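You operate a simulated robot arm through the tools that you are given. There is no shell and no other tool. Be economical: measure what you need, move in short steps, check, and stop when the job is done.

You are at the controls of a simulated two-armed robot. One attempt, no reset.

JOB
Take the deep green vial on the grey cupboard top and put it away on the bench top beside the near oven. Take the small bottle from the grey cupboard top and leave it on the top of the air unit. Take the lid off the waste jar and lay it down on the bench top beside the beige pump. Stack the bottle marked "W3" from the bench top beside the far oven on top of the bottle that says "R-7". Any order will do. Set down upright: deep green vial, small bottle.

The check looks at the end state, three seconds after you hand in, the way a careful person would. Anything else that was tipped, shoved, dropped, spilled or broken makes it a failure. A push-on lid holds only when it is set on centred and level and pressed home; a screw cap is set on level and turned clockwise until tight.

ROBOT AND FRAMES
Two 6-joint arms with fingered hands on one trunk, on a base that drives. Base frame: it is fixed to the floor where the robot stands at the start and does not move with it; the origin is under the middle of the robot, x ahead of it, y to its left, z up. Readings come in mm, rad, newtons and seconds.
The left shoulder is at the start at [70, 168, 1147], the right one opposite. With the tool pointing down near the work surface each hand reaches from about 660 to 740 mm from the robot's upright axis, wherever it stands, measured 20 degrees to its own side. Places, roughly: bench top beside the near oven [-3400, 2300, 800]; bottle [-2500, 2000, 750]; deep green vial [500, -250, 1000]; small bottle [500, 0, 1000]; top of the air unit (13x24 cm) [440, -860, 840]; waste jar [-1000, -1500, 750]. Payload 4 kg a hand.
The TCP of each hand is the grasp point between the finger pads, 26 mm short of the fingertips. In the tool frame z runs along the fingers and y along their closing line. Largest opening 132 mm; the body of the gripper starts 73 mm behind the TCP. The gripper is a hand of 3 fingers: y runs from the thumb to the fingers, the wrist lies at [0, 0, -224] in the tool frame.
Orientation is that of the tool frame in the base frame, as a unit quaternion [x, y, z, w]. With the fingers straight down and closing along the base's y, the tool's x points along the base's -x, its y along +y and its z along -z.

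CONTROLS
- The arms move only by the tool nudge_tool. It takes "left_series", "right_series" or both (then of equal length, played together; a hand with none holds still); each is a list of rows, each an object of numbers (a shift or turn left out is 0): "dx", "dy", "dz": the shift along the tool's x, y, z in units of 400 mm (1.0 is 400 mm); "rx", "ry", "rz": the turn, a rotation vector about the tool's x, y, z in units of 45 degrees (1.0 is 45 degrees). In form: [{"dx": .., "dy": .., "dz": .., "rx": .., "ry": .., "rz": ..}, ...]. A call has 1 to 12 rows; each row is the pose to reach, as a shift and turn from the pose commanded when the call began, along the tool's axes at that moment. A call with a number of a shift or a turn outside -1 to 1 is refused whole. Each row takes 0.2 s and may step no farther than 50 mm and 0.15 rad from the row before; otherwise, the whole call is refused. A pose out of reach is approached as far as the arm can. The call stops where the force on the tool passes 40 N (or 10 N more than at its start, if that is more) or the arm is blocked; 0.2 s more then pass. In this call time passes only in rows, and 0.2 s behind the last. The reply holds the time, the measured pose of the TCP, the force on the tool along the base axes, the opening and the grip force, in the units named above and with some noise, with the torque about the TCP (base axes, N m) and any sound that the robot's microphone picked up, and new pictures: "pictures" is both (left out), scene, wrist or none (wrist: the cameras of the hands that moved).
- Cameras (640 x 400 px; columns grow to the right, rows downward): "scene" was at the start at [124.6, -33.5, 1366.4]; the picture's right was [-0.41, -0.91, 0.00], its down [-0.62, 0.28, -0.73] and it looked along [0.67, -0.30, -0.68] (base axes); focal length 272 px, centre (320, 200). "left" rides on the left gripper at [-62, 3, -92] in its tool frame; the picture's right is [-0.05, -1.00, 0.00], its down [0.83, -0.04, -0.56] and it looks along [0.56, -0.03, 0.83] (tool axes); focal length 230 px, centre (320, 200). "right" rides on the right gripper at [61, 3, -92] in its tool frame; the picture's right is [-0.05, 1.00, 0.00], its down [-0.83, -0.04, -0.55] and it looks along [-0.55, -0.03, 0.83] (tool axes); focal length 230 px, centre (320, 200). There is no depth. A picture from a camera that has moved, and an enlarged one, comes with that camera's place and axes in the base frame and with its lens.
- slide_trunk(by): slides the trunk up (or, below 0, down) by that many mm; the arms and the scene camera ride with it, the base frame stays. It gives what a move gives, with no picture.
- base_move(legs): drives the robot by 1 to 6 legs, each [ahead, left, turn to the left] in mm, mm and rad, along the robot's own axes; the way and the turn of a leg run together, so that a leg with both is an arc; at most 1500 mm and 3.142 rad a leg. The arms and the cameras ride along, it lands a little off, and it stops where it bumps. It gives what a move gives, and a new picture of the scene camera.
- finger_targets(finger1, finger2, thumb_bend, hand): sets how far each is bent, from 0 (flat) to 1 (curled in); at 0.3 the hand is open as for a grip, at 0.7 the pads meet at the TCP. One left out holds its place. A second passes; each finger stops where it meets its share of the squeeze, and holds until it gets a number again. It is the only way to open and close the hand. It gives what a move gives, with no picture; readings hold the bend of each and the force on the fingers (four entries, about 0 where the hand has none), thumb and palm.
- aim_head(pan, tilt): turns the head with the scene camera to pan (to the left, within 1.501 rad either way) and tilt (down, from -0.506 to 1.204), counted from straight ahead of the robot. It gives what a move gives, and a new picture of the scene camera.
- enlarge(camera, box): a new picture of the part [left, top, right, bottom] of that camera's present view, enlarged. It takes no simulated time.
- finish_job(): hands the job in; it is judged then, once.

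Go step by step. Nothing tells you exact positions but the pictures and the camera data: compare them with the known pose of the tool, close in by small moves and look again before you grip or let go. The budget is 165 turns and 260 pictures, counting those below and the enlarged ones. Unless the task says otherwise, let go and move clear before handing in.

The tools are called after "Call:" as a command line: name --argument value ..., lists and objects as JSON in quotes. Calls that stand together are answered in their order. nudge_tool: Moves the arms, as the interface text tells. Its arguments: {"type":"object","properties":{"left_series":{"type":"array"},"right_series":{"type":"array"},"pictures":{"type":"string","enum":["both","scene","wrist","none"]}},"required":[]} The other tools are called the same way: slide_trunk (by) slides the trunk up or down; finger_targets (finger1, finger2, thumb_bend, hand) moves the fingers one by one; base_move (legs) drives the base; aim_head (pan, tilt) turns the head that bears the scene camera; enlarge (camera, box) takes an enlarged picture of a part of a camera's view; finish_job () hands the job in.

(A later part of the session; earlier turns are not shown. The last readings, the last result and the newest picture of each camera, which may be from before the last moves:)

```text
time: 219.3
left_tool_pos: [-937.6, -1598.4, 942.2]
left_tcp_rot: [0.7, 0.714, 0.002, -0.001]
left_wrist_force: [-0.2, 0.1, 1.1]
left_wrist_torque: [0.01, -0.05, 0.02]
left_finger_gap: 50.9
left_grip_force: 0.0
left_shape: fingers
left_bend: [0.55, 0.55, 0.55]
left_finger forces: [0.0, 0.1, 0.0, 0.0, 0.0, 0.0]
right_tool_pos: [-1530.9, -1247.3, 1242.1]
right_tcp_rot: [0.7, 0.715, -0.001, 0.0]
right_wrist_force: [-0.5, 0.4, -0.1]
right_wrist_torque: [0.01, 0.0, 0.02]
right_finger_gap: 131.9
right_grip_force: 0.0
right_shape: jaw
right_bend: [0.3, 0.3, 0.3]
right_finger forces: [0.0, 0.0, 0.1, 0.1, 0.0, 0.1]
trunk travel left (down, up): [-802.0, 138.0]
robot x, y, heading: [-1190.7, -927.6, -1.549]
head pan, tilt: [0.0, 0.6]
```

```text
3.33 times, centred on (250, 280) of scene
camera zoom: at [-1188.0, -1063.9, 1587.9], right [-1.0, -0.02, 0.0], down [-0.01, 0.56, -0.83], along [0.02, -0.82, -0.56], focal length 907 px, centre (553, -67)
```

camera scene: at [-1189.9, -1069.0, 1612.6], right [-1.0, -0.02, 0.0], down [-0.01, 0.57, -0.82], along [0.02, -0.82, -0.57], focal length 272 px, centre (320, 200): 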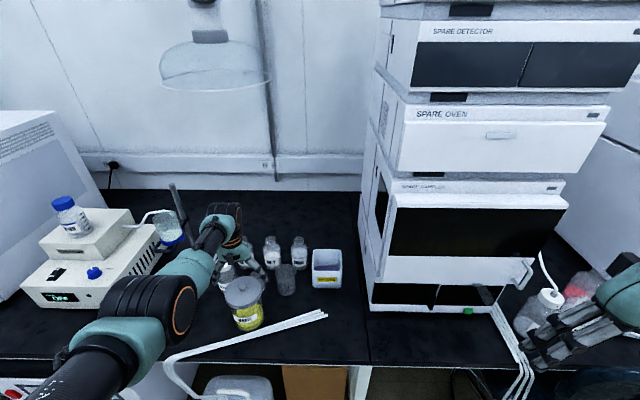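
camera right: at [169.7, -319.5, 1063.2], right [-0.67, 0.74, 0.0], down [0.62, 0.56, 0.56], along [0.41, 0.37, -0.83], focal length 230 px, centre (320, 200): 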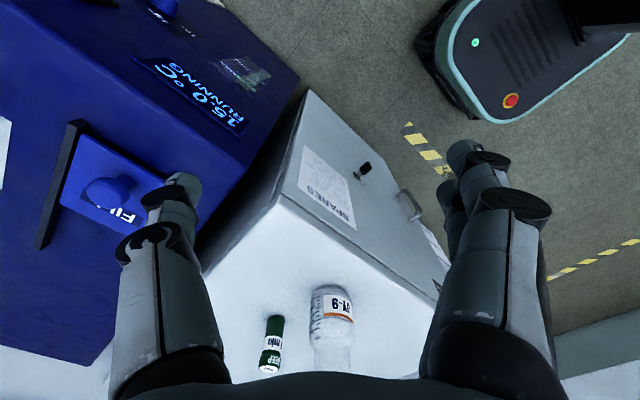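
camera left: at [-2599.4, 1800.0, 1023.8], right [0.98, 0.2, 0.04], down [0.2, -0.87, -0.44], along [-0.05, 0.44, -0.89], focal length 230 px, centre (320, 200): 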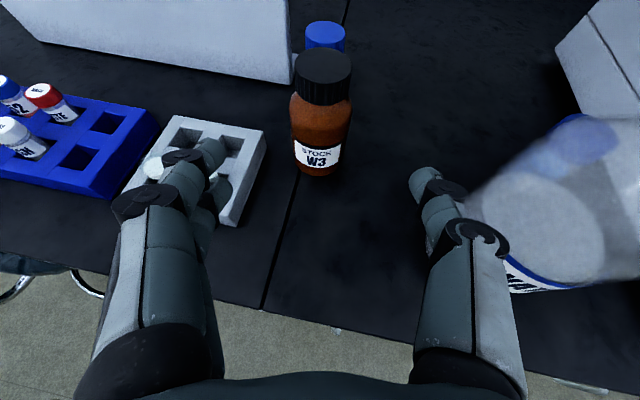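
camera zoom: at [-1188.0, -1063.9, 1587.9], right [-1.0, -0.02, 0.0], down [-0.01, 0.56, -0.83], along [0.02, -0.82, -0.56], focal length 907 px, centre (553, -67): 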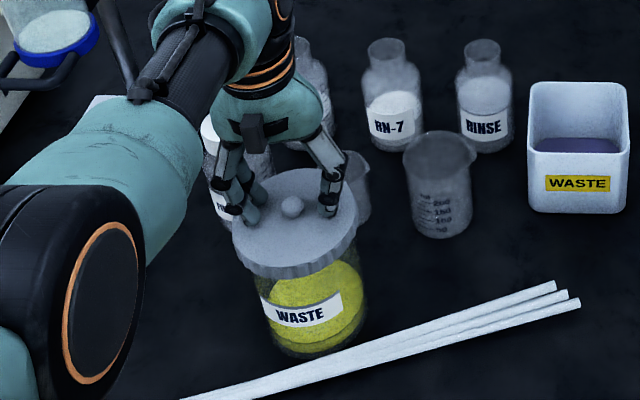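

The jar is undisturbed. I'll lift 3 mm and close gradually on the knob.

Call:
slide_trunk --by 3

Call:
finger_targets --hand "left" --finger1 0.62 --finger2 0.62 --thumb_bend 0.62

Call:
finger_targets --hand "left" --finger1 0.68 --finger2 0.68 --thumb_bend 0.68

Call:
enlarge --camera "left" --box '[160, 60, 480, 320]'

```text
time: 219.9
left_tool_pos: [-937.7, -1600.0, 948.0]
left_tcp_rot: [0.7, 0.715, -0.001, 0.0]
left_wrist_force: [0.5, -0.3, 1.7]
left_wrist_torque: [-0.01, 0.02, -0.01]
left_finger_gap: 51.1
left_grip_force: 0.0
left_shape: fingers
left_bend: [0.55, 0.55, 0.55]
left_finger forces: [0.0, 0.0, 0.1, 0.0, 0.1, 0.1]
right_tool_pos: [-1531.9, -1247.4, 1245.0]
right_tcp_rot: [0.699, 0.715, 0.0, 0.0]
right_wrist_force: [0.2, 0.2, 0.5]
right_wrist_torque: [0.02, 0.01, -0.01]
right_finger_gap: 131.6
right_grip_force: 0.1
right_shape: jaw
right_bend: [0.3, 0.3, 0.3]
right_finger forces: [0.0, 0.0, 0.0, 0.0, 0.1, 0.0]
trunk travel left (down, up): [-805.0, 135.0]
robot x, y, heading: [-1189.9, -924.7, -1.545]
head pan, tilt: [0.0, 0.6]
```

```text
time: 220.9
left_tool_pos: [-938.2, -1600.4, 947.3]
left_tcp_rot: [0.699, 0.715, 0.0, 0.0]
left_wrist_force: [-0.1, 0.0, -0.6]
left_wrist_torque: [-0.02, 0.02, -0.01]
left_finger_gap: 29.1
left_grip_force: 0.0
left_shape: fingers
left_bend: [0.62, 0.62, 0.62]
left_finger forces: [0.1, 0.1, 0.0, 0.1, 0.1, 0.0]
right_tool_pos: [-1531.8, -1248.9, 1243.8]
right_tcp_rot: [0.7, 0.714, -0.001, 0.001]
right_wrist_force: [-0.2, 0.0, -0.7]
right_wrist_torque: [-0.01, 0.02, -0.01]
right_finger_gap: 131.9
right_grip_force: 0.1
right_shape: jaw
right_bend: [0.3, 0.3, 0.3]
right_finger forces: [0.0, 0.0, 0.1, 0.0, 0.1, 0.1]
trunk travel left (down, up): [-805.0, 135.0]
robot x, y, heading: [-1191.7, -928.3, -1.554]
head pan, tilt: [0.0, 0.6]
```

```text
time: 221.9
left_tool_pos: [-937.3, -1601.7, 947.4]
left_tcp_rot: [0.7, 0.715, 0.001, 0.0]
left_wrist_force: [-1.0, 0.6, 0.7]
left_wrist_torque: [-0.05, -0.01, 0.01]
left_finger_gap: 12.4
left_grip_force: 0.0
left_shape: fingers
left_bend: [0.68, 0.68, 0.68]
left_finger forces: [0.0, 0.1, 0.0, 0.0, 0.7, 0.0]
right_tool_pos: [-1530.8, -1248.5, 1244.7]
right_tcp_rot: [0.699, 0.715, 0.0, 0.001]
right_wrist_force: [-0.3, 0.2, -0.1]
right_wrist_torque: [0.02, 0.0, 0.01]
right_finger_gap: 132.1
right_grip_force: 0.1
right_shape: jaw
right_bend: [0.3, 0.3, 0.3]
right_finger forces: [0.0, 0.0, 0.0, 0.0, 0.1, 0.1]
trunk travel left (down, up): [-805.0, 135.0]
robot x, y, heading: [-1191.8, -928.5, -1.551]
head pan, tilt: [0.0, 0.6]
heard: snap
```

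```text
1.54 times, centred on (320, 190) of left
camera zoom: at [-933.5, -1661.9, 1039.7], right [-1.0, -0.07, 0.0], down [-0.06, 0.83, 0.55], along [-0.04, 0.55, -0.83], focal length 354 px, centre (320, 215)
```

zoom: 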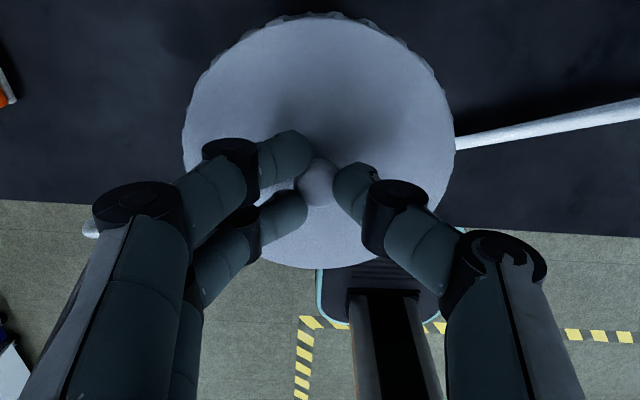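

A snap was heard: probably the push-on lid let go as the fingers closed under the knob. I'll tighten and lift a little to see.

Call:
finger_targets --hand "left" --finger1 0.76 --finger2 0.76 --thumb_bend 0.74

Call:
enlarge --camera "scene" --box '[200, 240, 300, 340]'

Call:
enlarge --camera "left" --box '[160, 60, 480, 320]'

```text
time: 222.9
left_tool_pos: [-938.7, -1602.2, 947.0]
left_tcp_rot: [0.699, 0.715, -0.001, 0.001]
left_wrist_force: [-0.5, -0.5, 1.9]
left_wrist_torque: [0.01, 0.04, -0.04]
left_finger_gap: 0.0
left_grip_force: 0.1
left_shape: fingers
left_bend: [0.75, 0.75, 0.72]
left_finger forces: [0.0, 0.1, 0.1, 0.1, 0.1, 0.0]
right_tool_pos: [-1531.5, -1248.9, 1246.0]
right_tcp_rot: [0.7, 0.714, -0.001, 0.0]
right_wrist_force: [1.0, 0.6, 0.3]
right_wrist_torque: [0.03, 0.0, 0.0]
right_finger_gap: 132.1
right_grip_force: 0.0
right_shape: jaw
right_bend: [0.3, 0.3, 0.3]
right_finger forces: [0.0, 0.0, 0.0, 0.0, 0.0, 0.0]
trunk travel left (down, up): [-805.0, 135.0]
robot x, y, heading: [-1189.9, -926.5, -1.554]
head pan, tilt: [0.0, 0.6]
```

```text
4.00 times, centred on (250, 290) of scene
camera zoom: at [-1188.6, -1063.9, 1591.2], right [-1.0, -0.02, 0.0], down [-0.01, 0.56, -0.83], along [0.02, -0.82, -0.56], focal length 1088 px, centre (600, -160)
```

zoom: 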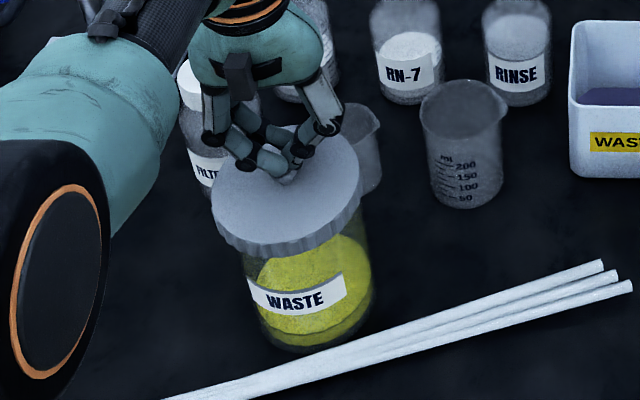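

```text
1.54 times, centred on (320, 190) of left
camera zoom: at [-933.7, -1661.7, 1040.1], right [-1.0, -0.07, 0.0], down [-0.06, 0.83, 0.55], along [-0.04, 0.55, -0.83], focal length 354 px, centre (320, 215)
```

zoom: 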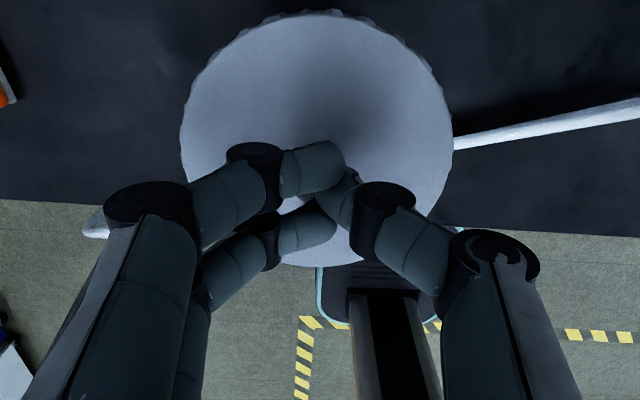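

The fingers slipped over the knob's top. I'll reopen slightly, lower until the tips touch the lid, then close again.

Call:
finger_targets --hand "left" --finger1 0.61 --finger2 0.61 --thumb_bend 0.61

Call:
slide_trunk --by -6

Call:
slide_trunk --by -3

Call:
slide_trunk --by -3

```text
time: 223.9
left_tool_pos: [-939.1, -1599.3, 948.3]
left_tcp_rot: [0.7, 0.714, -0.001, 0.002]
left_wrist_force: [-3.4, -0.7, 12.0]
left_wrist_torque: [0.08, -0.01, 0.0]
left_finger_gap: 31.3
left_grip_force: 6.3
left_shape: fingers
left_bend: [0.61, 0.71, 0.61]
left_finger forces: [0.0, 12.4, 0.1, 0.0, 0.0, 0.1]
right_tool_pos: [-1532.8, -1246.6, 1244.6]
right_tcp_rot: [0.7, 0.714, -0.001, 0.002]
right_wrist_force: [0.1, 0.0, -0.9]
right_wrist_torque: [0.01, 0.02, -0.02]
right_finger_gap: 132.0
right_grip_force: 0.0
right_shape: jaw
right_bend: [0.3, 0.3, 0.3]
right_finger forces: [0.0, 0.1, 0.1, 0.0, 0.1, 0.0]
trunk travel left (down, up): [-805.0, 135.0]
robot x, y, heading: [-1191.4, -924.6, -1.548]
head pan, tilt: [0.0, 0.6]
```

```text
time: 224.4
left_tool_pos: [-937.1, -1599.5, 944.7]
left_tcp_rot: [0.699, 0.715, -0.001, 0.003]
left_wrist_force: [3.7, -0.6, 18.1]
left_wrist_torque: [0.16, -0.09, -0.01]
left_finger_gap: 30.9
left_grip_force: 9.8
left_shape: fingers
left_bend: [0.61, 0.77, 0.61]
left_finger forces: [0.0, 18.1, 0.1, 0.0, 0.0, 0.0]
right_tool_pos: [-1531.2, -1246.1, 1238.8]
right_tcp_rot: [0.7, 0.714, -0.003, 0.001]
right_wrist_force: [-0.6, -0.6, -1.0]
right_wrist_torque: [0.01, 0.0, -0.01]
right_finger_gap: 131.9
right_grip_force: 0.1
right_shape: jaw
right_bend: [0.3, 0.3, 0.3]
right_finger forces: [0.1, 0.0, 0.0, 0.0, 0.0, 0.0]
trunk travel left (down, up): [-799.0, 141.0]
robot x, y, heading: [-1186.5, -926.9, -1.551]
head pan, tilt: [0.0, 0.6]
```

```text
time: 224.9
left_tool_pos: [-936.8, -1599.5, 939.7]
left_tcp_rot: [0.7, 0.714, -0.001, 0.002]
left_wrist_force: [5.4, -1.8, 18.5]
left_wrist_torque: [0.07, -0.1, -0.01]
left_finger_gap: 31.0
left_grip_force: 9.5
left_shape: fingers
left_bend: [0.61, 0.8, 0.61]
left_finger forces: [0.0, 18.6, 0.0, 0.1, 0.0, 0.1]
right_tool_pos: [-1531.4, -1244.8, 1235.6]
right_tcp_rot: [0.7, 0.715, -0.002, 0.002]
right_wrist_force: [-0.8, 0.3, 0.2]
right_wrist_torque: [-0.02, 0.01, -0.01]
right_finger_gap: 131.9
right_grip_force: 0.1
right_shape: jaw
right_bend: [0.3, 0.3, 0.3]
right_finger forces: [0.0, 0.1, 0.0, 0.1, 0.1, 0.0]
trunk travel left (down, up): [-796.0, 144.0]
robot x, y, heading: [-1191.0, -928.6, -1.552]
head pan, tilt: [0.0, 0.6]
```

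```text
time: 225.4
left_tool_pos: [-939.0, -1599.5, 940.2]
left_tcp_rot: [0.7, 0.714, -0.002, 0.003]
left_wrist_force: [5.4, -0.4, 24.8]
left_wrist_torque: [0.16, 0.1, -0.03]
left_finger_gap: 31.1
left_grip_force: 13.0
left_shape: fingers
left_bend: [0.61, 0.81, 0.61]
left_finger forces: [0.7, 18.2, 0.0, 0.0, 6.1, 0.1]
right_tool_pos: [-1531.1, -1244.9, 1233.9]
right_tcp_rot: [0.7, 0.715, -0.001, 0.002]
right_wrist_force: [0.8, -0.7, 0.3]
right_wrist_torque: [-0.01, 0.0, 0.0]
right_finger_gap: 131.9
right_grip_force: 0.1
right_shape: jaw
right_bend: [0.3, 0.3, 0.3]
right_finger forces: [0.1, 0.0, 0.0, 0.0, 0.0, 0.0]
trunk travel left (down, up): [-793.0, 147.0]
robot x, y, heading: [-1191.7, -923.4, -1.55]
head pan, tilt: [0.0, 0.6]
```

Finger 2 is caught on top of the knob. I'll rise to free it and look again.

Call:
slide_trunk --by 35

Call:
finger_targets --hand "left" --finger1 0.6 --finger2 0.6 --thumb_bend 0.6

Call:
enlarge --camera "left" --box '[160, 60, 480, 320]'

Call:
enlarge --camera "scene" --box '[200, 220, 320, 340]'

```text
time: 226.2
left_tool_pos: [-936.9, -1600.3, 969.6]
left_tcp_rot: [0.7, 0.715, 0.0, 0.0]
left_wrist_force: [-1.0, -0.2, 0.3]
left_wrist_torque: [-0.03, 0.01, 0.0]
left_finger_gap: 31.1
left_grip_force: 0.0
left_shape: fingers
left_bend: [0.61, 0.61, 0.61]
left_finger forces: [0.1, 0.0, 0.0, 0.0, 0.0, 0.0]
right_tool_pos: [-1531.2, -1247.8, 1267.4]
right_tcp_rot: [0.7, 0.715, 0.0, 0.001]
right_wrist_force: [0.2, 0.6, -1.1]
right_wrist_torque: [0.01, 0.01, -0.02]
right_finger_gap: 131.7
right_grip_force: 0.0
right_shape: jaw
right_bend: [0.3, 0.3, 0.3]
right_finger forces: [0.1, 0.0, 0.0, 0.0, 0.0, 0.0]
trunk travel left (down, up): [-828.0, 112.0]
robot x, y, heading: [-1192.4, -925.6, -1.548]
head pan, tilt: [0.0, 0.6]
heard: snap
```

```text
time: 227.2
left_tool_pos: [-937.5, -1599.9, 970.6]
left_tcp_rot: [0.7, 0.715, 0.0, 0.0]
left_wrist_force: [0.2, -0.3, -0.7]
left_wrist_torque: [0.02, 0.0, 0.02]
left_finger_gap: 34.4
left_grip_force: 0.0
left_shape: fingers
left_bend: [0.6, 0.6, 0.6]
left_finger forces: [0.0, 0.0, 0.0, 0.1, 0.0, 0.1]
right_tool_pos: [-1531.0, -1247.3, 1267.9]
right_tcp_rot: [0.699, 0.715, 0.0, 0.002]
right_wrist_force: [0.0, 0.5, -0.2]
right_wrist_torque: [-0.01, -0.01, -0.02]
right_finger_gap: 132.1
right_grip_force: 0.0
right_shape: jaw
right_bend: [0.3, 0.3, 0.3]
right_finger forces: [0.0, 0.1, 0.0, 0.0, 0.0, 0.1]
trunk travel left (down, up): [-828.0, 112.0]
robot x, y, heading: [-1188.7, -929.2, -1.548]
head pan, tilt: [0.0, 0.6]
```

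```text
1.54 times, centred on (320, 190) of left
camera zoom: at [-933.2, -1661.8, 1062.9], right [-1.0, -0.07, 0.0], down [-0.06, 0.83, 0.55], along [-0.04, 0.55, -0.83], focal length 354 px, centre (320, 215)
```

zoom: 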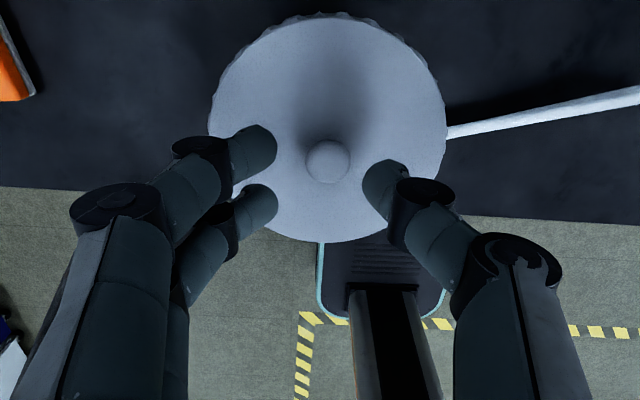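

```text
3.33 times, centred on (260, 280) of scene
camera zoom: at [-1188.0, -1064.1, 1614.1], right [-1.0, -0.02, 0.0], down [-0.01, 0.56, -0.83], along [0.02, -0.82, -0.56], focal length 907 px, centre (520, -67)
```

zoom: 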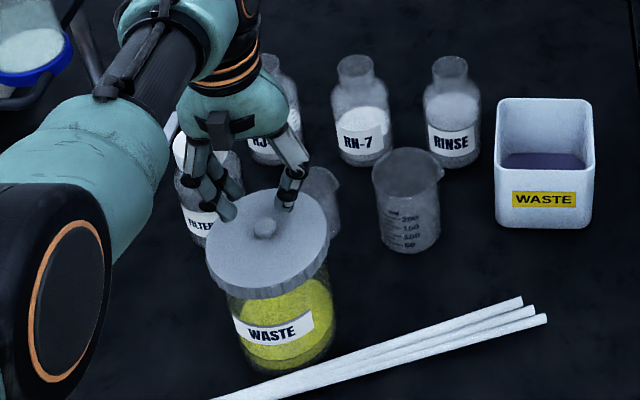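

The knob lies on the hand's axis. This time I'll set the fingers just wider than the knob, lower to lid contact, then close.

Call:
finger_targets --hand "left" --finger1 0.62 --finger2 0.62 --thumb_bend 0.62

Call:
slide_trunk --by -28

Call:
slide_trunk --by -3

Call:
enlarge --camera "left" --box '[220, 100, 440, 260]'

```text
time: 228.2
left_tool_pos: [-937.5, -1601.5, 970.8]
left_tcp_rot: [0.7, 0.714, 0.001, 0.001]
left_wrist_force: [0.5, -0.5, 0.1]
left_wrist_torque: [-0.03, -0.01, 0.01]
left_finger_gap: 29.4
left_grip_force: 0.1
left_shape: fingers
left_bend: [0.62, 0.62, 0.62]
left_finger forces: [0.0, 0.0, 0.0, 0.0, 0.1, 0.0]
right_tool_pos: [-1531.3, -1249.1, 1267.5]
right_tcp_rot: [0.7, 0.714, 0.0, 0.001]
right_wrist_force: [0.3, 0.4, 0.0]
right_wrist_torque: [0.01, 0.02, -0.01]
right_finger_gap: 131.8
right_grip_force: 0.0
right_shape: jaw
right_bend: [0.3, 0.3, 0.3]
right_finger forces: [0.0, 0.1, 0.0, 0.0, 0.1, 0.0]
trunk travel left (down, up): [-828.0, 112.0]
robot x, y, heading: [-1190.3, -927.8, -1.55]
head pan, tilt: [0.0, 0.6]
```

```text
time: 229.0
left_tool_pos: [-938.7, -1600.4, 942.2]
left_tcp_rot: [0.7, 0.714, -0.001, 0.0]
left_wrist_force: [0.1, 0.6, 0.7]
left_wrist_torque: [0.02, 0.03, -0.02]
left_finger_gap: 28.9
left_grip_force: 0.1
left_shape: fingers
left_bend: [0.62, 0.62, 0.62]
left_finger forces: [0.0, 0.1, 0.0, 0.0, 0.0, 0.1]
right_tool_pos: [-1531.8, -1248.3, 1240.0]
right_tcp_rot: [0.7, 0.714, -0.001, 0.0]
right_wrist_force: [0.9, 0.1, -0.4]
right_wrist_torque: [0.03, -0.03, -0.02]
right_finger_gap: 131.8
right_grip_force: 0.0
right_shape: jaw
right_bend: [0.3, 0.3, 0.3]
right_finger forces: [0.0, 0.1, 0.1, 0.0, 0.0, 0.0]
trunk travel left (down, up): [-800.0, 140.0]
robot x, y, heading: [-1190.7, -925.1, -1.545]
head pan, tilt: [0.0, 0.6]
```

```text
time: 229.5
left_tool_pos: [-937.8, -1601.0, 940.0]
left_tcp_rot: [0.7, 0.714, 0.0, 0.0]
left_wrist_force: [0.4, 0.4, 0.2]
left_wrist_torque: [-0.02, 0.0, 0.01]
left_finger_gap: 29.2
left_grip_force: 0.1
left_shape: fingers
left_bend: [0.62, 0.62, 0.62]
left_finger forces: [0.0, 0.0, 0.0, 0.1, 0.4, 0.0]
right_tool_pos: [-1530.9, -1248.4, 1236.5]
right_tcp_rot: [0.699, 0.715, -0.001, 0.001]
right_wrist_force: [0.6, -0.8, 0.1]
right_wrist_torque: [0.02, 0.01, 0.01]
right_finger_gap: 132.1
right_grip_force: 0.0
right_shape: jaw
right_bend: [0.3, 0.3, 0.3]
right_finger forces: [0.0, 0.1, 0.0, 0.1, 0.0, 0.0]
trunk travel left (down, up): [-797.0, 143.0]
robot x, y, heading: [-1189.4, -927.4, -1.551]
head pan, tilt: [0.0, 0.6]
```

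```text
2.50 times, centred on (330, 180) of left
camera zoom: at [-933.5, -1662.0, 1032.0], right [-1.0, -0.07, 0.0], down [-0.06, 0.83, 0.55], along [-0.04, 0.55, -0.83], focal length 575 px, centre (295, 250)
```

zoom: 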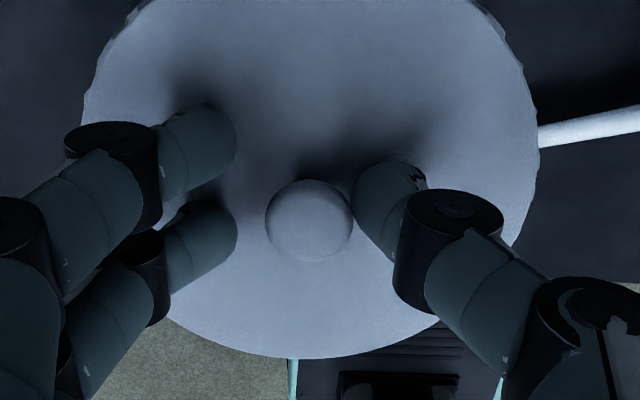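

The thumb is touching the knob first. I'll shift the hand 3 mm to the right and lower a bit more.

Call:
base_move --legs '[[0, -3, 0]]'

Call:
slide_trunk --by -4

Call:
slide_trunk --by -3

Call:
enlarge --camera "left" --box '[220, 100, 440, 260]'

```text
time: 230.2
left_tool_pos: [-940.9, -1600.7, 938.7]
left_tcp_rot: [0.7, 0.714, -0.001, 0.001]
left_wrist_force: [1.1, -0.3, 1.9]
left_wrist_torque: [0.01, 0.05, 0.01]
left_finger_gap: 29.4
left_grip_force: 0.7
left_shape: fingers
left_bend: [0.62, 0.62, 0.62]
left_finger forces: [0.0, 0.0, 0.0, 0.1, 1.3, 0.0]
right_tool_pos: [-1534.7, -1247.1, 1235.8]
right_tcp_rot: [0.7, 0.714, 0.0, 0.002]
right_wrist_force: [0.0, -0.2, 0.2]
right_wrist_torque: [0.02, 0.05, -0.01]
right_finger_gap: 131.8
right_grip_force: 0.0
right_shape: jaw
right_bend: [0.3, 0.3, 0.3]
right_finger forces: [0.0, 0.0, 0.0, 0.0, 0.0, 0.1]
trunk travel left (down, up): [-797.0, 143.0]
robot x, y, heading: [-1190.9, -927.6, -1.552]
head pan, tilt: [0.0, 0.6]
camera scene: at [-1190.5, -1063.9, 1583.2], right [-1.0, -0.02, 0.0], down [-0.01, 0.56, -0.83], along [0.02, -0.82, -0.56], focal length 272 px, centre (320, 200)
```

scene: 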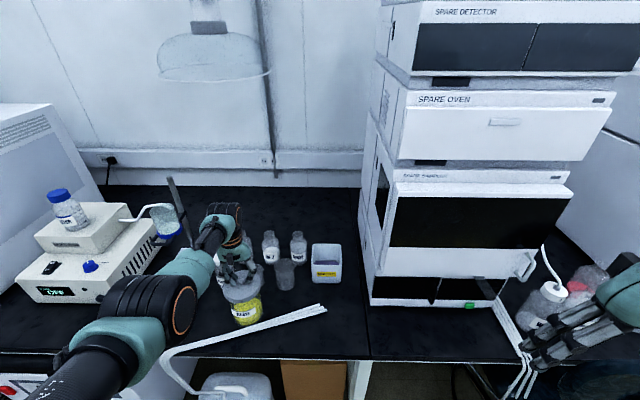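

```text
time: 230.7
left_tool_pos: [-941.3, -1600.6, 939.6]
left_tcp_rot: [0.699, 0.715, -0.003, 0.002]
left_wrist_force: [0.6, 0.7, 15.1]
left_wrist_torque: [0.1, 0.12, -0.02]
left_finger_gap: 29.4
left_grip_force: 8.0
left_shape: fingers
left_bend: [0.62, 0.62, 0.62]
left_finger forces: [2.2, 4.5, 0.0, 0.1, 8.4, 0.0]
right_tool_pos: [-1535.1, -1246.2, 1233.6]
right_tcp_rot: [0.7, 0.714, -0.001, 0.001]
right_wrist_force: [0.1, -0.3, 0.2]
right_wrist_torque: [0.0, 0.01, 0.02]
right_finger_gap: 131.8
right_grip_force: 0.1
right_shape: jaw
right_bend: [0.3, 0.3, 0.3]
right_finger forces: [0.0, 0.1, 0.0, 0.1, 0.0, 0.1]
trunk travel left (down, up): [-793.0, 147.0]
robot x, y, heading: [-1191.5, -926.9, -1.549]
head pan, tilt: [0.0, 0.6]
```

```text
time: 231.2
left_tool_pos: [-941.8, -1600.9, 938.3]
left_tcp_rot: [0.699, 0.715, -0.004, 0.005]
left_wrist_force: [1.7, -1.3, 28.7]
left_wrist_torque: [0.05, -0.05, -0.02]
left_finger_gap: 29.3
left_grip_force: 14.4
left_shape: fingers
left_bend: [0.62, 0.63, 0.63]
left_finger forces: [5.6, 9.5, 0.0, 0.1, 14.1, 0.0]
right_tool_pos: [-1536.0, -1244.0, 1230.8]
right_tcp_rot: [0.699, 0.715, -0.001, 0.003]
right_wrist_force: [0.2, 0.1, 0.1]
right_wrist_torque: [0.03, -0.01, 0.01]
right_finger_gap: 132.1
right_grip_force: 0.0
right_shape: jaw
right_bend: [0.3, 0.3, 0.3]
right_finger forces: [0.0, 0.0, 0.0, 0.1, 0.0, 0.1]
trunk travel left (down, up): [-790.0, 150.0]
robot x, y, heading: [-1188.1, -926.6, -1.55]
head pan, tilt: [0.0, 0.6]
```

```text
2.50 times, centred on (330, 180) of left
camera zoom: at [-937.3, -1660.7, 1032.0], right [-1.0, -0.07, 0.0], down [-0.06, 0.84, 0.55], along [-0.04, 0.54, -0.84], focal length 575 px, centre (295, 250)
```

zoom: 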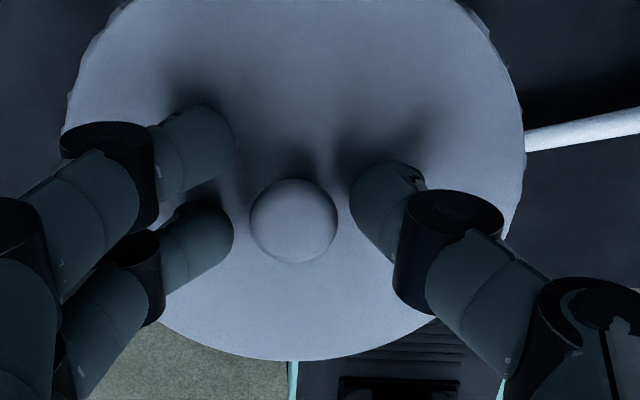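

The tips rest on the lid around the knob. I'll unload slightly and close.

Call:
slide_trunk --by 5

Call:
finger_targets --hand "left" --finger1 0.67 --finger2 0.67 --thumb_bend 0.67

Call:
finger_targets --hand "left" --finger1 0.75 --finger2 0.75 --thumb_bend 0.75

Call:
enlarge --camera "left" --box '[220, 100, 440, 260]'

```text
time: 231.8
left_tool_pos: [-942.3, -1599.8, 940.7]
left_tcp_rot: [0.7, 0.714, -0.002, 0.001]
left_wrist_force: [2.8, -5.0, 13.4]
left_wrist_torque: [-0.09, -0.07, 0.11]
left_finger_gap: 29.0
left_grip_force: 7.5
left_shape: fingers
left_bend: [0.62, 0.63, 0.62]
left_finger forces: [3.1, 4.6, 0.1, 0.0, 6.8, 0.0]
right_tool_pos: [-1536.0, -1246.8, 1235.2]
right_tcp_rot: [0.7, 0.714, -0.001, 0.001]
right_wrist_force: [-0.8, 0.0, 0.2]
right_wrist_torque: [-0.02, -0.01, 0.02]
right_finger_gap: 131.6
right_grip_force: 0.1
right_shape: jaw
right_bend: [0.3, 0.3, 0.3]
right_finger forces: [0.1, 0.0, 0.0, 0.0, 0.1, 0.0]
trunk travel left (down, up): [-795.0, 145.0]
robot x, y, heading: [-1195.5, -929.6, -1.556]
head pan, tilt: [0.0, 0.6]
```

```text
time: 232.8
left_tool_pos: [-940.8, -1599.2, 937.4]
left_tcp_rot: [0.7, 0.715, 0.0, 0.0]
left_wrist_force: [-3.0, 1.7, 6.9]
left_wrist_torque: [0.02, 0.21, -0.02]
left_finger_gap: 17.2
left_grip_force: 4.4
left_shape: fingers
left_bend: [0.67, 0.66, 0.67]
left_finger forces: [0.1, 1.1, 0.0, 0.1, 8.0, 0.0]
right_tool_pos: [-1535.3, -1246.1, 1235.1]
right_tcp_rot: [0.7, 0.714, 0.0, 0.001]
right_wrist_force: [0.2, -0.1, 0.6]
right_wrist_torque: [-0.01, -0.04, -0.01]
right_finger_gap: 131.6
right_grip_force: 0.0
right_shape: jaw
right_bend: [0.3, 0.3, 0.3]
right_finger forces: [0.1, 0.0, 0.0, 0.0, 0.0, 0.0]
trunk travel left (down, up): [-795.0, 145.0]
robot x, y, heading: [-1188.3, -928.8, -1.549]
head pan, tilt: [0.0, 0.6]
```

```text
time: 233.8
left_tool_pos: [-940.6, -1600.1, 936.1]
left_tcp_rot: [0.699, 0.715, 0.0, 0.0]
left_wrist_force: [-0.8, -0.2, -1.0]
left_wrist_torque: [0.0, 0.0, -0.06]
left_finger_gap: 7.0
left_grip_force: 15.9
left_shape: fingers
left_bend: [0.74, 0.71, 0.69]
left_finger forces: [4.9, 11.4, 0.0, 0.0, 15.2, 0.0]
right_tool_pos: [-1534.3, -1247.2, 1234.6]
right_tcp_rot: [0.699, 0.715, -0.001, 0.0]
right_wrist_force: [-0.8, 0.2, 0.7]
right_wrist_torque: [-0.03, 0.0, 0.02]
right_finger_gap: 132.0
right_grip_force: 0.0
right_shape: jaw
right_bend: [0.3, 0.3, 0.3]
right_finger forces: [0.1, 0.0, 0.0, 0.0, 0.0, 0.0]
trunk travel left (down, up): [-795.0, 145.0]
robot x, y, heading: [-1192.4, -924.7, -1.55]
head pan, tilt: [0.0, 0.6]
heard: snap
```

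```text
2.50 times, centred on (330, 180) of left
camera zoom: at [-936.3, -1661.8, 1029.7], right [-1.0, -0.07, 0.0], down [-0.06, 0.83, 0.55], along [-0.04, 0.55, -0.83], focal length 575 px, centre (295, 250)
```

zoom: 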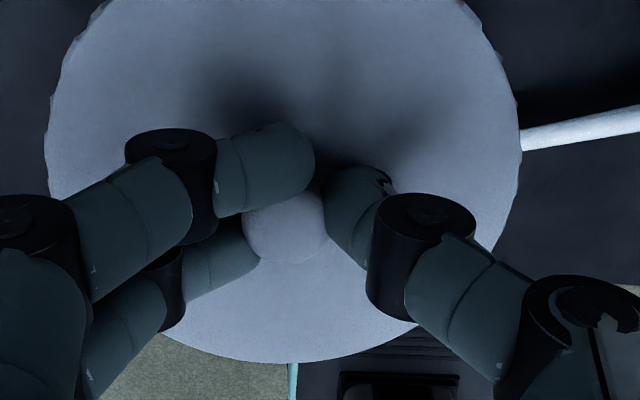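

The knob is gripped now. I'll lift gently and watch the force.

Call:
slide_trunk --by 6

Call:
enlarge --camera "scene" --box '[200, 240, 300, 340]'

```text
time: 234.3
left_tool_pos: [-941.6, -1601.5, 944.0]
left_tcp_rot: [0.699, 0.715, -0.001, 0.001]
left_wrist_force: [0.1, -1.5, -0.6]
left_wrist_torque: [0.03, -0.01, 0.06]
left_finger_gap: 7.0
left_grip_force: 15.5
left_shape: fingers
left_bend: [0.74, 0.71, 0.69]
left_finger forces: [4.8, 11.7, 0.1, 0.0, 14.9, 0.0]
right_tool_pos: [-1535.6, -1246.4, 1240.0]
right_tcp_rot: [0.7, 0.714, -0.001, 0.0]
right_wrist_force: [-0.1, 0.2, -0.5]
right_wrist_torque: [-0.01, 0.0, -0.06]
right_finger_gap: 132.0
right_grip_force: 0.0
right_shape: jaw
right_bend: [0.3, 0.3, 0.3]
right_finger forces: [0.0, 0.0, 0.1, 0.0, 0.1, 0.1]
trunk travel left (down, up): [-801.0, 139.0]
robot x, y, heading: [-1190.7, -929.6, -1.553]
head pan, tilt: [0.0, 0.6]
```

```text
4.00 times, centred on (250, 290) of scene
camera zoom: at [-1191.2, -1064.1, 1587.2], right [-1.0, -0.02, 0.0], down [-0.01, 0.56, -0.83], along [0.02, -0.82, -0.56], focal length 1088 px, centre (600, -160)
```

zoom: 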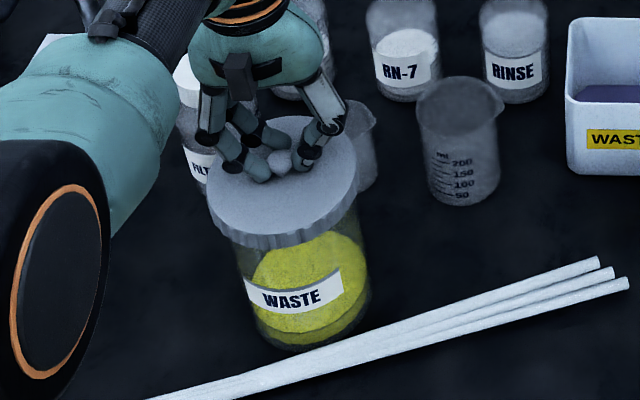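

Call:
slide_trunk --by 14

Call:
enlarge --camera "scene" --box '[200, 240, 300, 340]'

Call:
enlarge --camera "left" --box '[160, 60, 480, 320]'

```text
time: 235.0
left_tool_pos: [-942.0, -1600.5, 957.5]
left_tcp_rot: [0.7, 0.715, -0.001, 0.0]
left_wrist_force: [0.0, 0.4, -0.5]
left_wrist_torque: [-0.01, 0.0, 0.0]
left_finger_gap: 6.9
left_grip_force: 15.3
left_shape: fingers
left_bend: [0.74, 0.71, 0.69]
left_finger forces: [4.8, 11.7, 0.1, 0.0, 14.9, 0.1]
right_tool_pos: [-1534.7, -1247.7, 1255.5]
right_tcp_rot: [0.7, 0.714, 0.0, 0.001]
right_wrist_force: [0.7, 0.0, 0.4]
right_wrist_torque: [0.03, -0.04, 0.02]
right_finger_gap: 132.0
right_grip_force: 0.0
right_shape: jaw
right_bend: [0.3, 0.3, 0.3]
right_finger forces: [0.0, 0.0, 0.0, 0.0, 0.0, 0.1]
trunk travel left (down, up): [-815.0, 125.0]
robot x, y, heading: [-1192.4, -926.1, -1.546]
head pan, tilt: [0.0, 0.6]
```

```text
4.00 times, centred on (250, 290) of scene
camera zoom: at [-1191.2, -1064.0, 1601.2], right [-1.0, -0.02, 0.0], down [-0.01, 0.56, -0.83], along [0.02, -0.82, -0.56], focal length 1088 px, centre (600, -160)
```

zoom: 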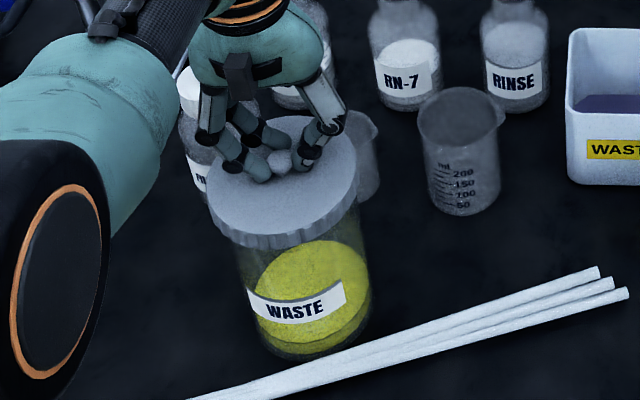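

```text
1.54 times, centred on (320, 190) of left
camera zoom: at [-936.6, -1661.8, 1050.1], right [-1.0, -0.07, 0.0], down [-0.06, 0.83, 0.55], along [-0.04, 0.55, -0.83], focal length 354 px, centre (320, 215)
```

zoom: 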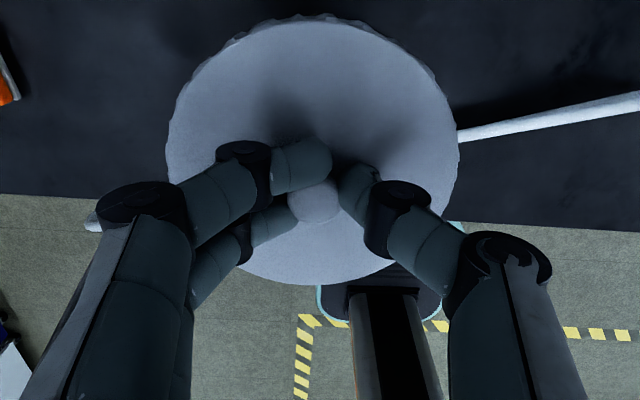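

The lid is coming up with the hand while the jar stays. I'll lift clear.

Call:
slide_trunk --by 70

Call:
enlarge --camera "scene" --box '[190, 220, 310, 340]'

```text
time: 236.0
left_tool_pos: [-941.3, -1600.8, 1027.8]
left_tcp_rot: [0.7, 0.714, 0.0, 0.0]
left_wrist_force: [0.3, -0.3, 0.0]
left_wrist_torque: [0.02, 0.0, 0.0]
left_finger_gap: 6.9
left_grip_force: 15.5
left_shape: fingers
left_bend: [0.74, 0.71, 0.69]
left_finger forces: [4.6, 11.8, 0.0, 0.1, 14.8, 0.0]
right_tool_pos: [-1534.6, -1247.9, 1325.2]
right_tcp_rot: [0.7, 0.715, 0.0, 0.001]
right_wrist_force: [0.2, 0.1, 0.5]
right_wrist_torque: [-0.02, 0.01, 0.01]
right_finger_gap: 131.8
right_grip_force: 0.1
right_shape: jaw
right_bend: [0.3, 0.3, 0.3]
right_finger forces: [0.0, 0.1, 0.1, 0.0, 0.0, 0.0]
trunk travel left (down, up): [-885.0, 55.0]
robot x, y, heading: [-1189.7, -926.6, -1.549]
head pan, tilt: [0.0, 0.6]
```

```text
3.33 times, centred on (250, 280) of scene
camera zoom: at [-1191.2, -1064.4, 1671.1], right [-1.0, -0.02, 0.0], down [-0.01, 0.56, -0.82], along [0.02, -0.82, -0.57], focal length 907 px, centre (553, -67)
```

zoom: 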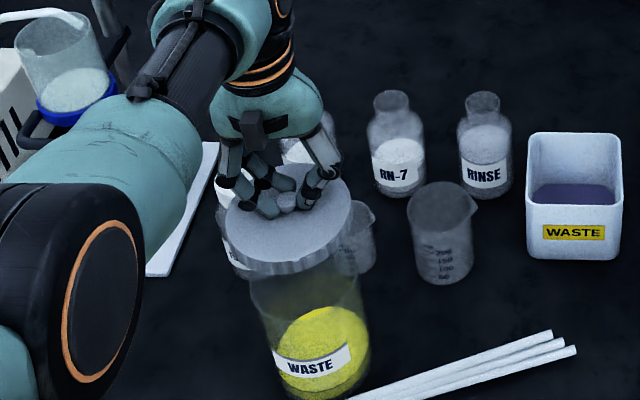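

The lid is off and the jar stands open. I'll raise a bit more, then carry the lid left to the free bench spot in front-right of the pump.

Call:
slide_trunk --by 40

Call:
base_move --legs '[[-32, 0, 0], [0, 394, 0]]'

Call:
enlarge --camera "left" --box '[0, 0, 640, 400]'

Call:
enlarge --camera "scene" --box '[100, 130, 400, 330]'

```text
time: 236.9
left_tool_pos: [-941.5, -1600.9, 1067.6]
left_tcp_rot: [0.7, 0.714, 0.0, 0.0]
left_wrist_force: [-0.8, -0.4, -0.8]
left_wrist_torque: [0.01, 0.03, 0.0]
left_finger_gap: 7.1
left_grip_force: 15.7
left_shape: fingers
left_bend: [0.74, 0.71, 0.69]
left_finger forces: [4.6, 11.8, 0.0, 0.0, 14.8, 0.0]
right_tool_pos: [-1534.7, -1247.6, 1365.3]
right_tcp_rot: [0.7, 0.714, 0.0, 0.001]
right_wrist_force: [-0.2, 0.2, 0.4]
right_wrist_torque: [0.02, 0.01, -0.01]
right_finger_gap: 132.1
right_grip_force: 0.1
right_shape: jaw
right_bend: [0.3, 0.3, 0.3]
right_finger forces: [0.1, 0.0, 0.0, 0.1, 0.0, 0.0]
trunk travel left (down, up): [-925.0, 15.0]
robot x, y, heading: [-1193.2, -926.6, -1.549]
head pan, tilt: [0.0, 0.6]
```

```text
time: 239.8
left_tool_pos: [-546.3, -1560.4, 1067.5]
left_tcp_rot: [0.698, 0.716, 0.001, 0.0]
left_wrist_force: [-0.4, 0.6, -0.4]
left_wrist_torque: [0.01, -0.02, -0.01]
left_finger_gap: 7.1
left_grip_force: 15.6
left_shape: fingers
left_bend: [0.74, 0.71, 0.69]
left_finger forces: [4.5, 11.8, 0.1, 0.0, 14.8, 0.0]
right_tool_pos: [-1141.8, -1208.7, 1364.4]
right_tcp_rot: [0.698, 0.716, 0.0, 0.001]
right_wrist_force: [-0.2, -0.7, -0.4]
right_wrist_torque: [0.01, -0.05, -0.02]
right_finger_gap: 131.9
right_grip_force: 0.0
right_shape: jaw
right_bend: [0.3, 0.3, 0.3]
right_finger forces: [0.0, 0.0, 0.1, 0.0, 0.0, 0.1]
trunk travel left (down, up): [-925.0, 15.0]
robot x, y, heading: [-799.4, -885.7, -1.546]
head pan, tilt: [0.0, 0.6]
camera scene: at [-800.0, -1024.5, 1711.0], right [-1.0, -0.02, 0.0], down [-0.01, 0.57, -0.82], along [0.02, -0.82, -0.57], focal length 272 px, centre (320, 200)
```

scene: 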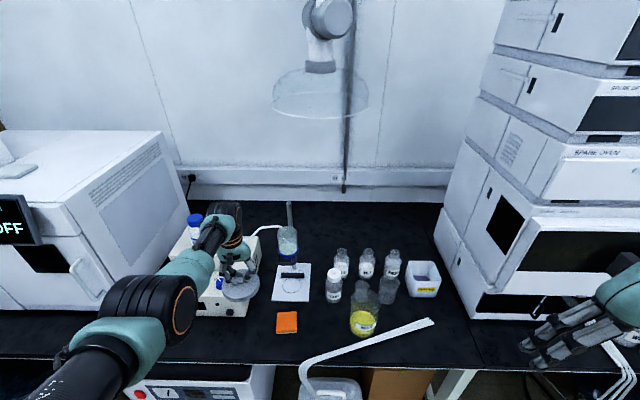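

```text
1.00 times, centred on (320, 200) of left (not enlarged: the box is as wide or as high as the picture)
camera zoom: at [-542.3, -1621.0, 1160.0], right [-1.0, -0.08, 0.0], down [-0.06, 0.83, 0.55], along [-0.04, 0.55, -0.83], focal length 230 px, centre (320, 200)
```

zoom: 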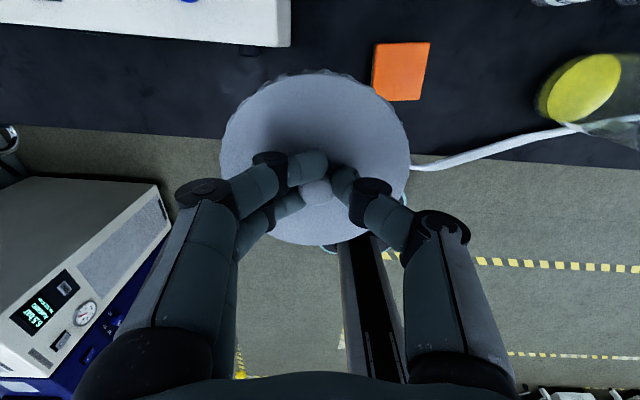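

```text
2.00 times, centred on (250, 230) of scene
camera zoom: at [-800.0, -1024.5, 1711.0], right [-1.0, -0.02, 0.0], down [-0.01, 0.57, -0.82], along [0.02, -0.82, -0.57], focal length 544 px, centre (460, 140)
```

zoom: 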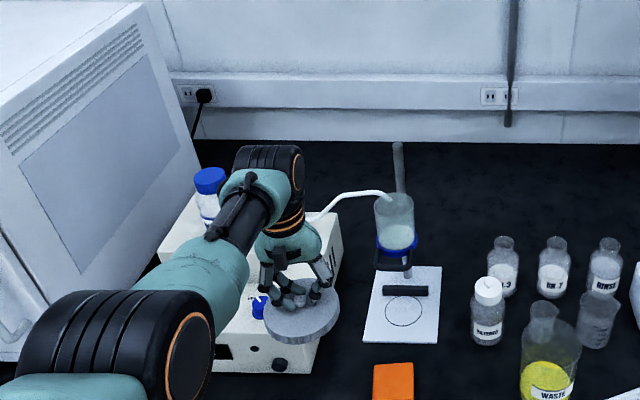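

Clear of the sponge and pump by about 20 mm each. I'll lower the lid toward the bench.

Call:
slide_trunk --by -235

Call:
enlarge --camera "left" --box '[100, 20, 500, 300]'

Call:
enlarge --camera "scene" --box '[190, 230, 310, 350]'

```text
time: 242.2
left_tool_pos: [-544.8, -1559.6, 832.5]
left_tcp_rot: [0.699, 0.715, -0.001, 0.0]
left_wrist_force: [-0.2, -0.1, 0.2]
left_wrist_torque: [0.0, -0.03, 0.0]
left_finger_gap: 7.0
left_grip_force: 15.8
left_shape: fingers
left_bend: [0.74, 0.71, 0.69]
left_finger forces: [4.6, 11.9, 0.1, 0.0, 14.9, 0.1]
right_tool_pos: [-1139.0, -1208.2, 1129.8]
right_tcp_rot: [0.698, 0.716, 0.0, 0.001]
right_wrist_force: [0.3, -0.4, -0.6]
right_wrist_torque: [-0.01, 0.02, 0.01]
right_finger_gap: 131.7
right_grip_force: 0.1
right_shape: jaw
right_bend: [0.3, 0.3, 0.3]
right_finger forces: [0.0, 0.0, 0.0, 0.0, 0.0, 0.1]
trunk travel left (down, up): [-690.0, 250.0]
robot x, y, heading: [-799.2, -885.5, -1.543]
head pan, tilt: [0.0, 0.6]
```

```text
1.43 times, centred on (300, 160) of left
camera zoom: at [-540.0, -1620.4, 925.0], right [-1.0, -0.08, 0.0], down [-0.06, 0.83, 0.55], along [-0.04, 0.55, -0.83], focal length 329 px, centre (349, 257)
```

zoom: 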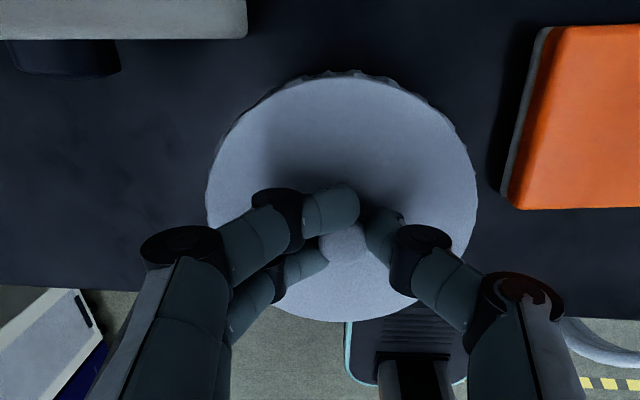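

```text
3.33 times, centred on (250, 290) of scene
camera zoom: at [-796.5, -1023.6, 1476.2], right [-1.0, -0.02, 0.0], down [-0.01, 0.56, -0.82], along [0.02, -0.82, -0.57], focal length 907 px, centre (553, -100)
```

zoom: 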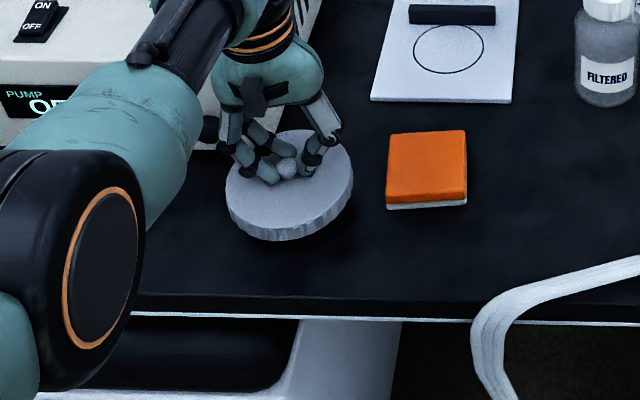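

I'll lower stepwise to contact.

Call:
slide_trunk --by -12

Call:
slide_trunk --by -8

Call:
slide_trunk --by -6

Call:
enlarge --camera "scene" --box '[200, 240, 300, 330]'

```text
time: 242.8
left_tool_pos: [-546.2, -1559.9, 820.5]
left_tcp_rot: [0.699, 0.715, 0.0, 0.0]
left_wrist_force: [0.6, 0.2, -0.9]
left_wrist_torque: [-0.02, 0.02, 0.0]
left_finger_gap: 7.0
left_grip_force: 15.5
left_shape: fingers
left_bend: [0.74, 0.71, 0.69]
left_finger forces: [4.7, 11.9, 0.1, 0.1, 14.8, 0.0]
right_tool_pos: [-1138.1, -1208.5, 1117.9]
right_tcp_rot: [0.698, 0.716, -0.001, 0.0]
right_wrist_force: [0.2, -0.2, -0.8]
right_wrist_torque: [0.03, 0.0, 0.02]
right_finger_gap: 131.8
right_grip_force: 0.1
right_shape: jaw
right_bend: [0.3, 0.3, 0.3]
right_finger forces: [0.1, 0.1, 0.0, 0.1, 0.0, 0.1]
trunk travel left (down, up): [-678.0, 262.0]
robot x, y, heading: [-795.9, -886.5, -1.543]
head pan, tilt: [0.0, 0.6]
```

```text
time: 243.4
left_tool_pos: [-545.9, -1559.9, 813.2]
left_tcp_rot: [0.698, 0.716, -0.001, 0.0]
left_wrist_force: [0.2, -0.8, 0.0]
left_wrist_torque: [0.02, 0.01, 0.01]
left_finger_gap: 6.7
left_grip_force: 15.7
left_shape: fingers
left_bend: [0.74, 0.71, 0.69]
left_finger forces: [4.6, 11.9, 0.0, 0.0, 14.9, 0.0]
right_tool_pos: [-1139.3, -1208.7, 1110.3]
right_tcp_rot: [0.698, 0.716, -0.001, 0.001]
right_wrist_force: [-0.9, -0.3, -0.7]
right_wrist_torque: [0.0, -0.01, -0.02]
right_finger_gap: 131.9
right_grip_force: 0.1
right_shape: jaw
right_bend: [0.3, 0.3, 0.3]
right_finger forces: [0.1, 0.0, 0.0, 0.0, 0.1, 0.0]
trunk travel left (down, up): [-670.0, 270.0]
robot x, y, heading: [-800.1, -884.7, -1.552]
head pan, tilt: [0.0, 0.6]
```

```text
time: 244.0
left_tool_pos: [-544.9, -1559.4, 805.5]
left_tcp_rot: [0.698, 0.716, 0.0, -0.001]
left_wrist_force: [-0.4, -0.8, -0.3]
left_wrist_torque: [0.02, -0.02, -0.01]
left_finger_gap: 6.8
left_grip_force: 15.6
left_shape: fingers
left_bend: [0.74, 0.71, 0.69]
left_finger forces: [4.7, 11.9, 0.0, 0.0, 14.8, 0.0]
right_tool_pos: [-1138.7, -1209.1, 1103.2]
right_tcp_rot: [0.699, 0.715, -0.001, 0.001]
right_wrist_force: [-0.3, -0.7, 0.3]
right_wrist_torque: [-0.03, 0.0, -0.01]
right_finger_gap: 131.7
right_grip_force: 0.1
right_shape: jaw
right_bend: [0.3, 0.3, 0.3]
right_finger forces: [0.0, 0.0, 0.1, 0.0, 0.0, 0.1]
trunk travel left (down, up): [-664.0, 276.0]
robot x, y, heading: [-797.2, -887.2, -1.548]
head pan, tilt: [0.0, 0.6]
```

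```text
4.44 times, centred on (250, 285) of scene
camera zoom: at [-796.5, -1023.8, 1450.1], right [-1.0, -0.02, 0.0], down [-0.01, 0.56, -0.82], along [0.02, -0.82, -0.57], focal length 1209 px, centre (631, -178)
```

zoom: 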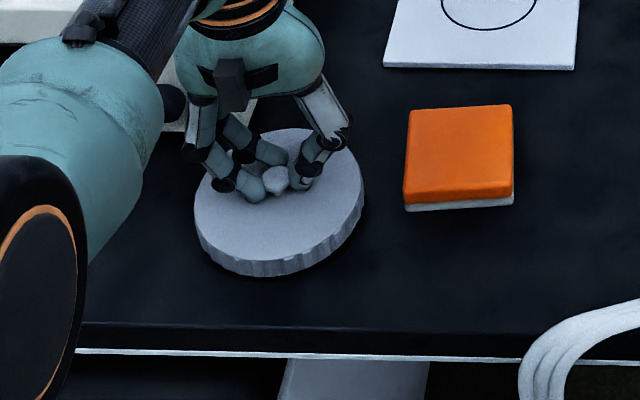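

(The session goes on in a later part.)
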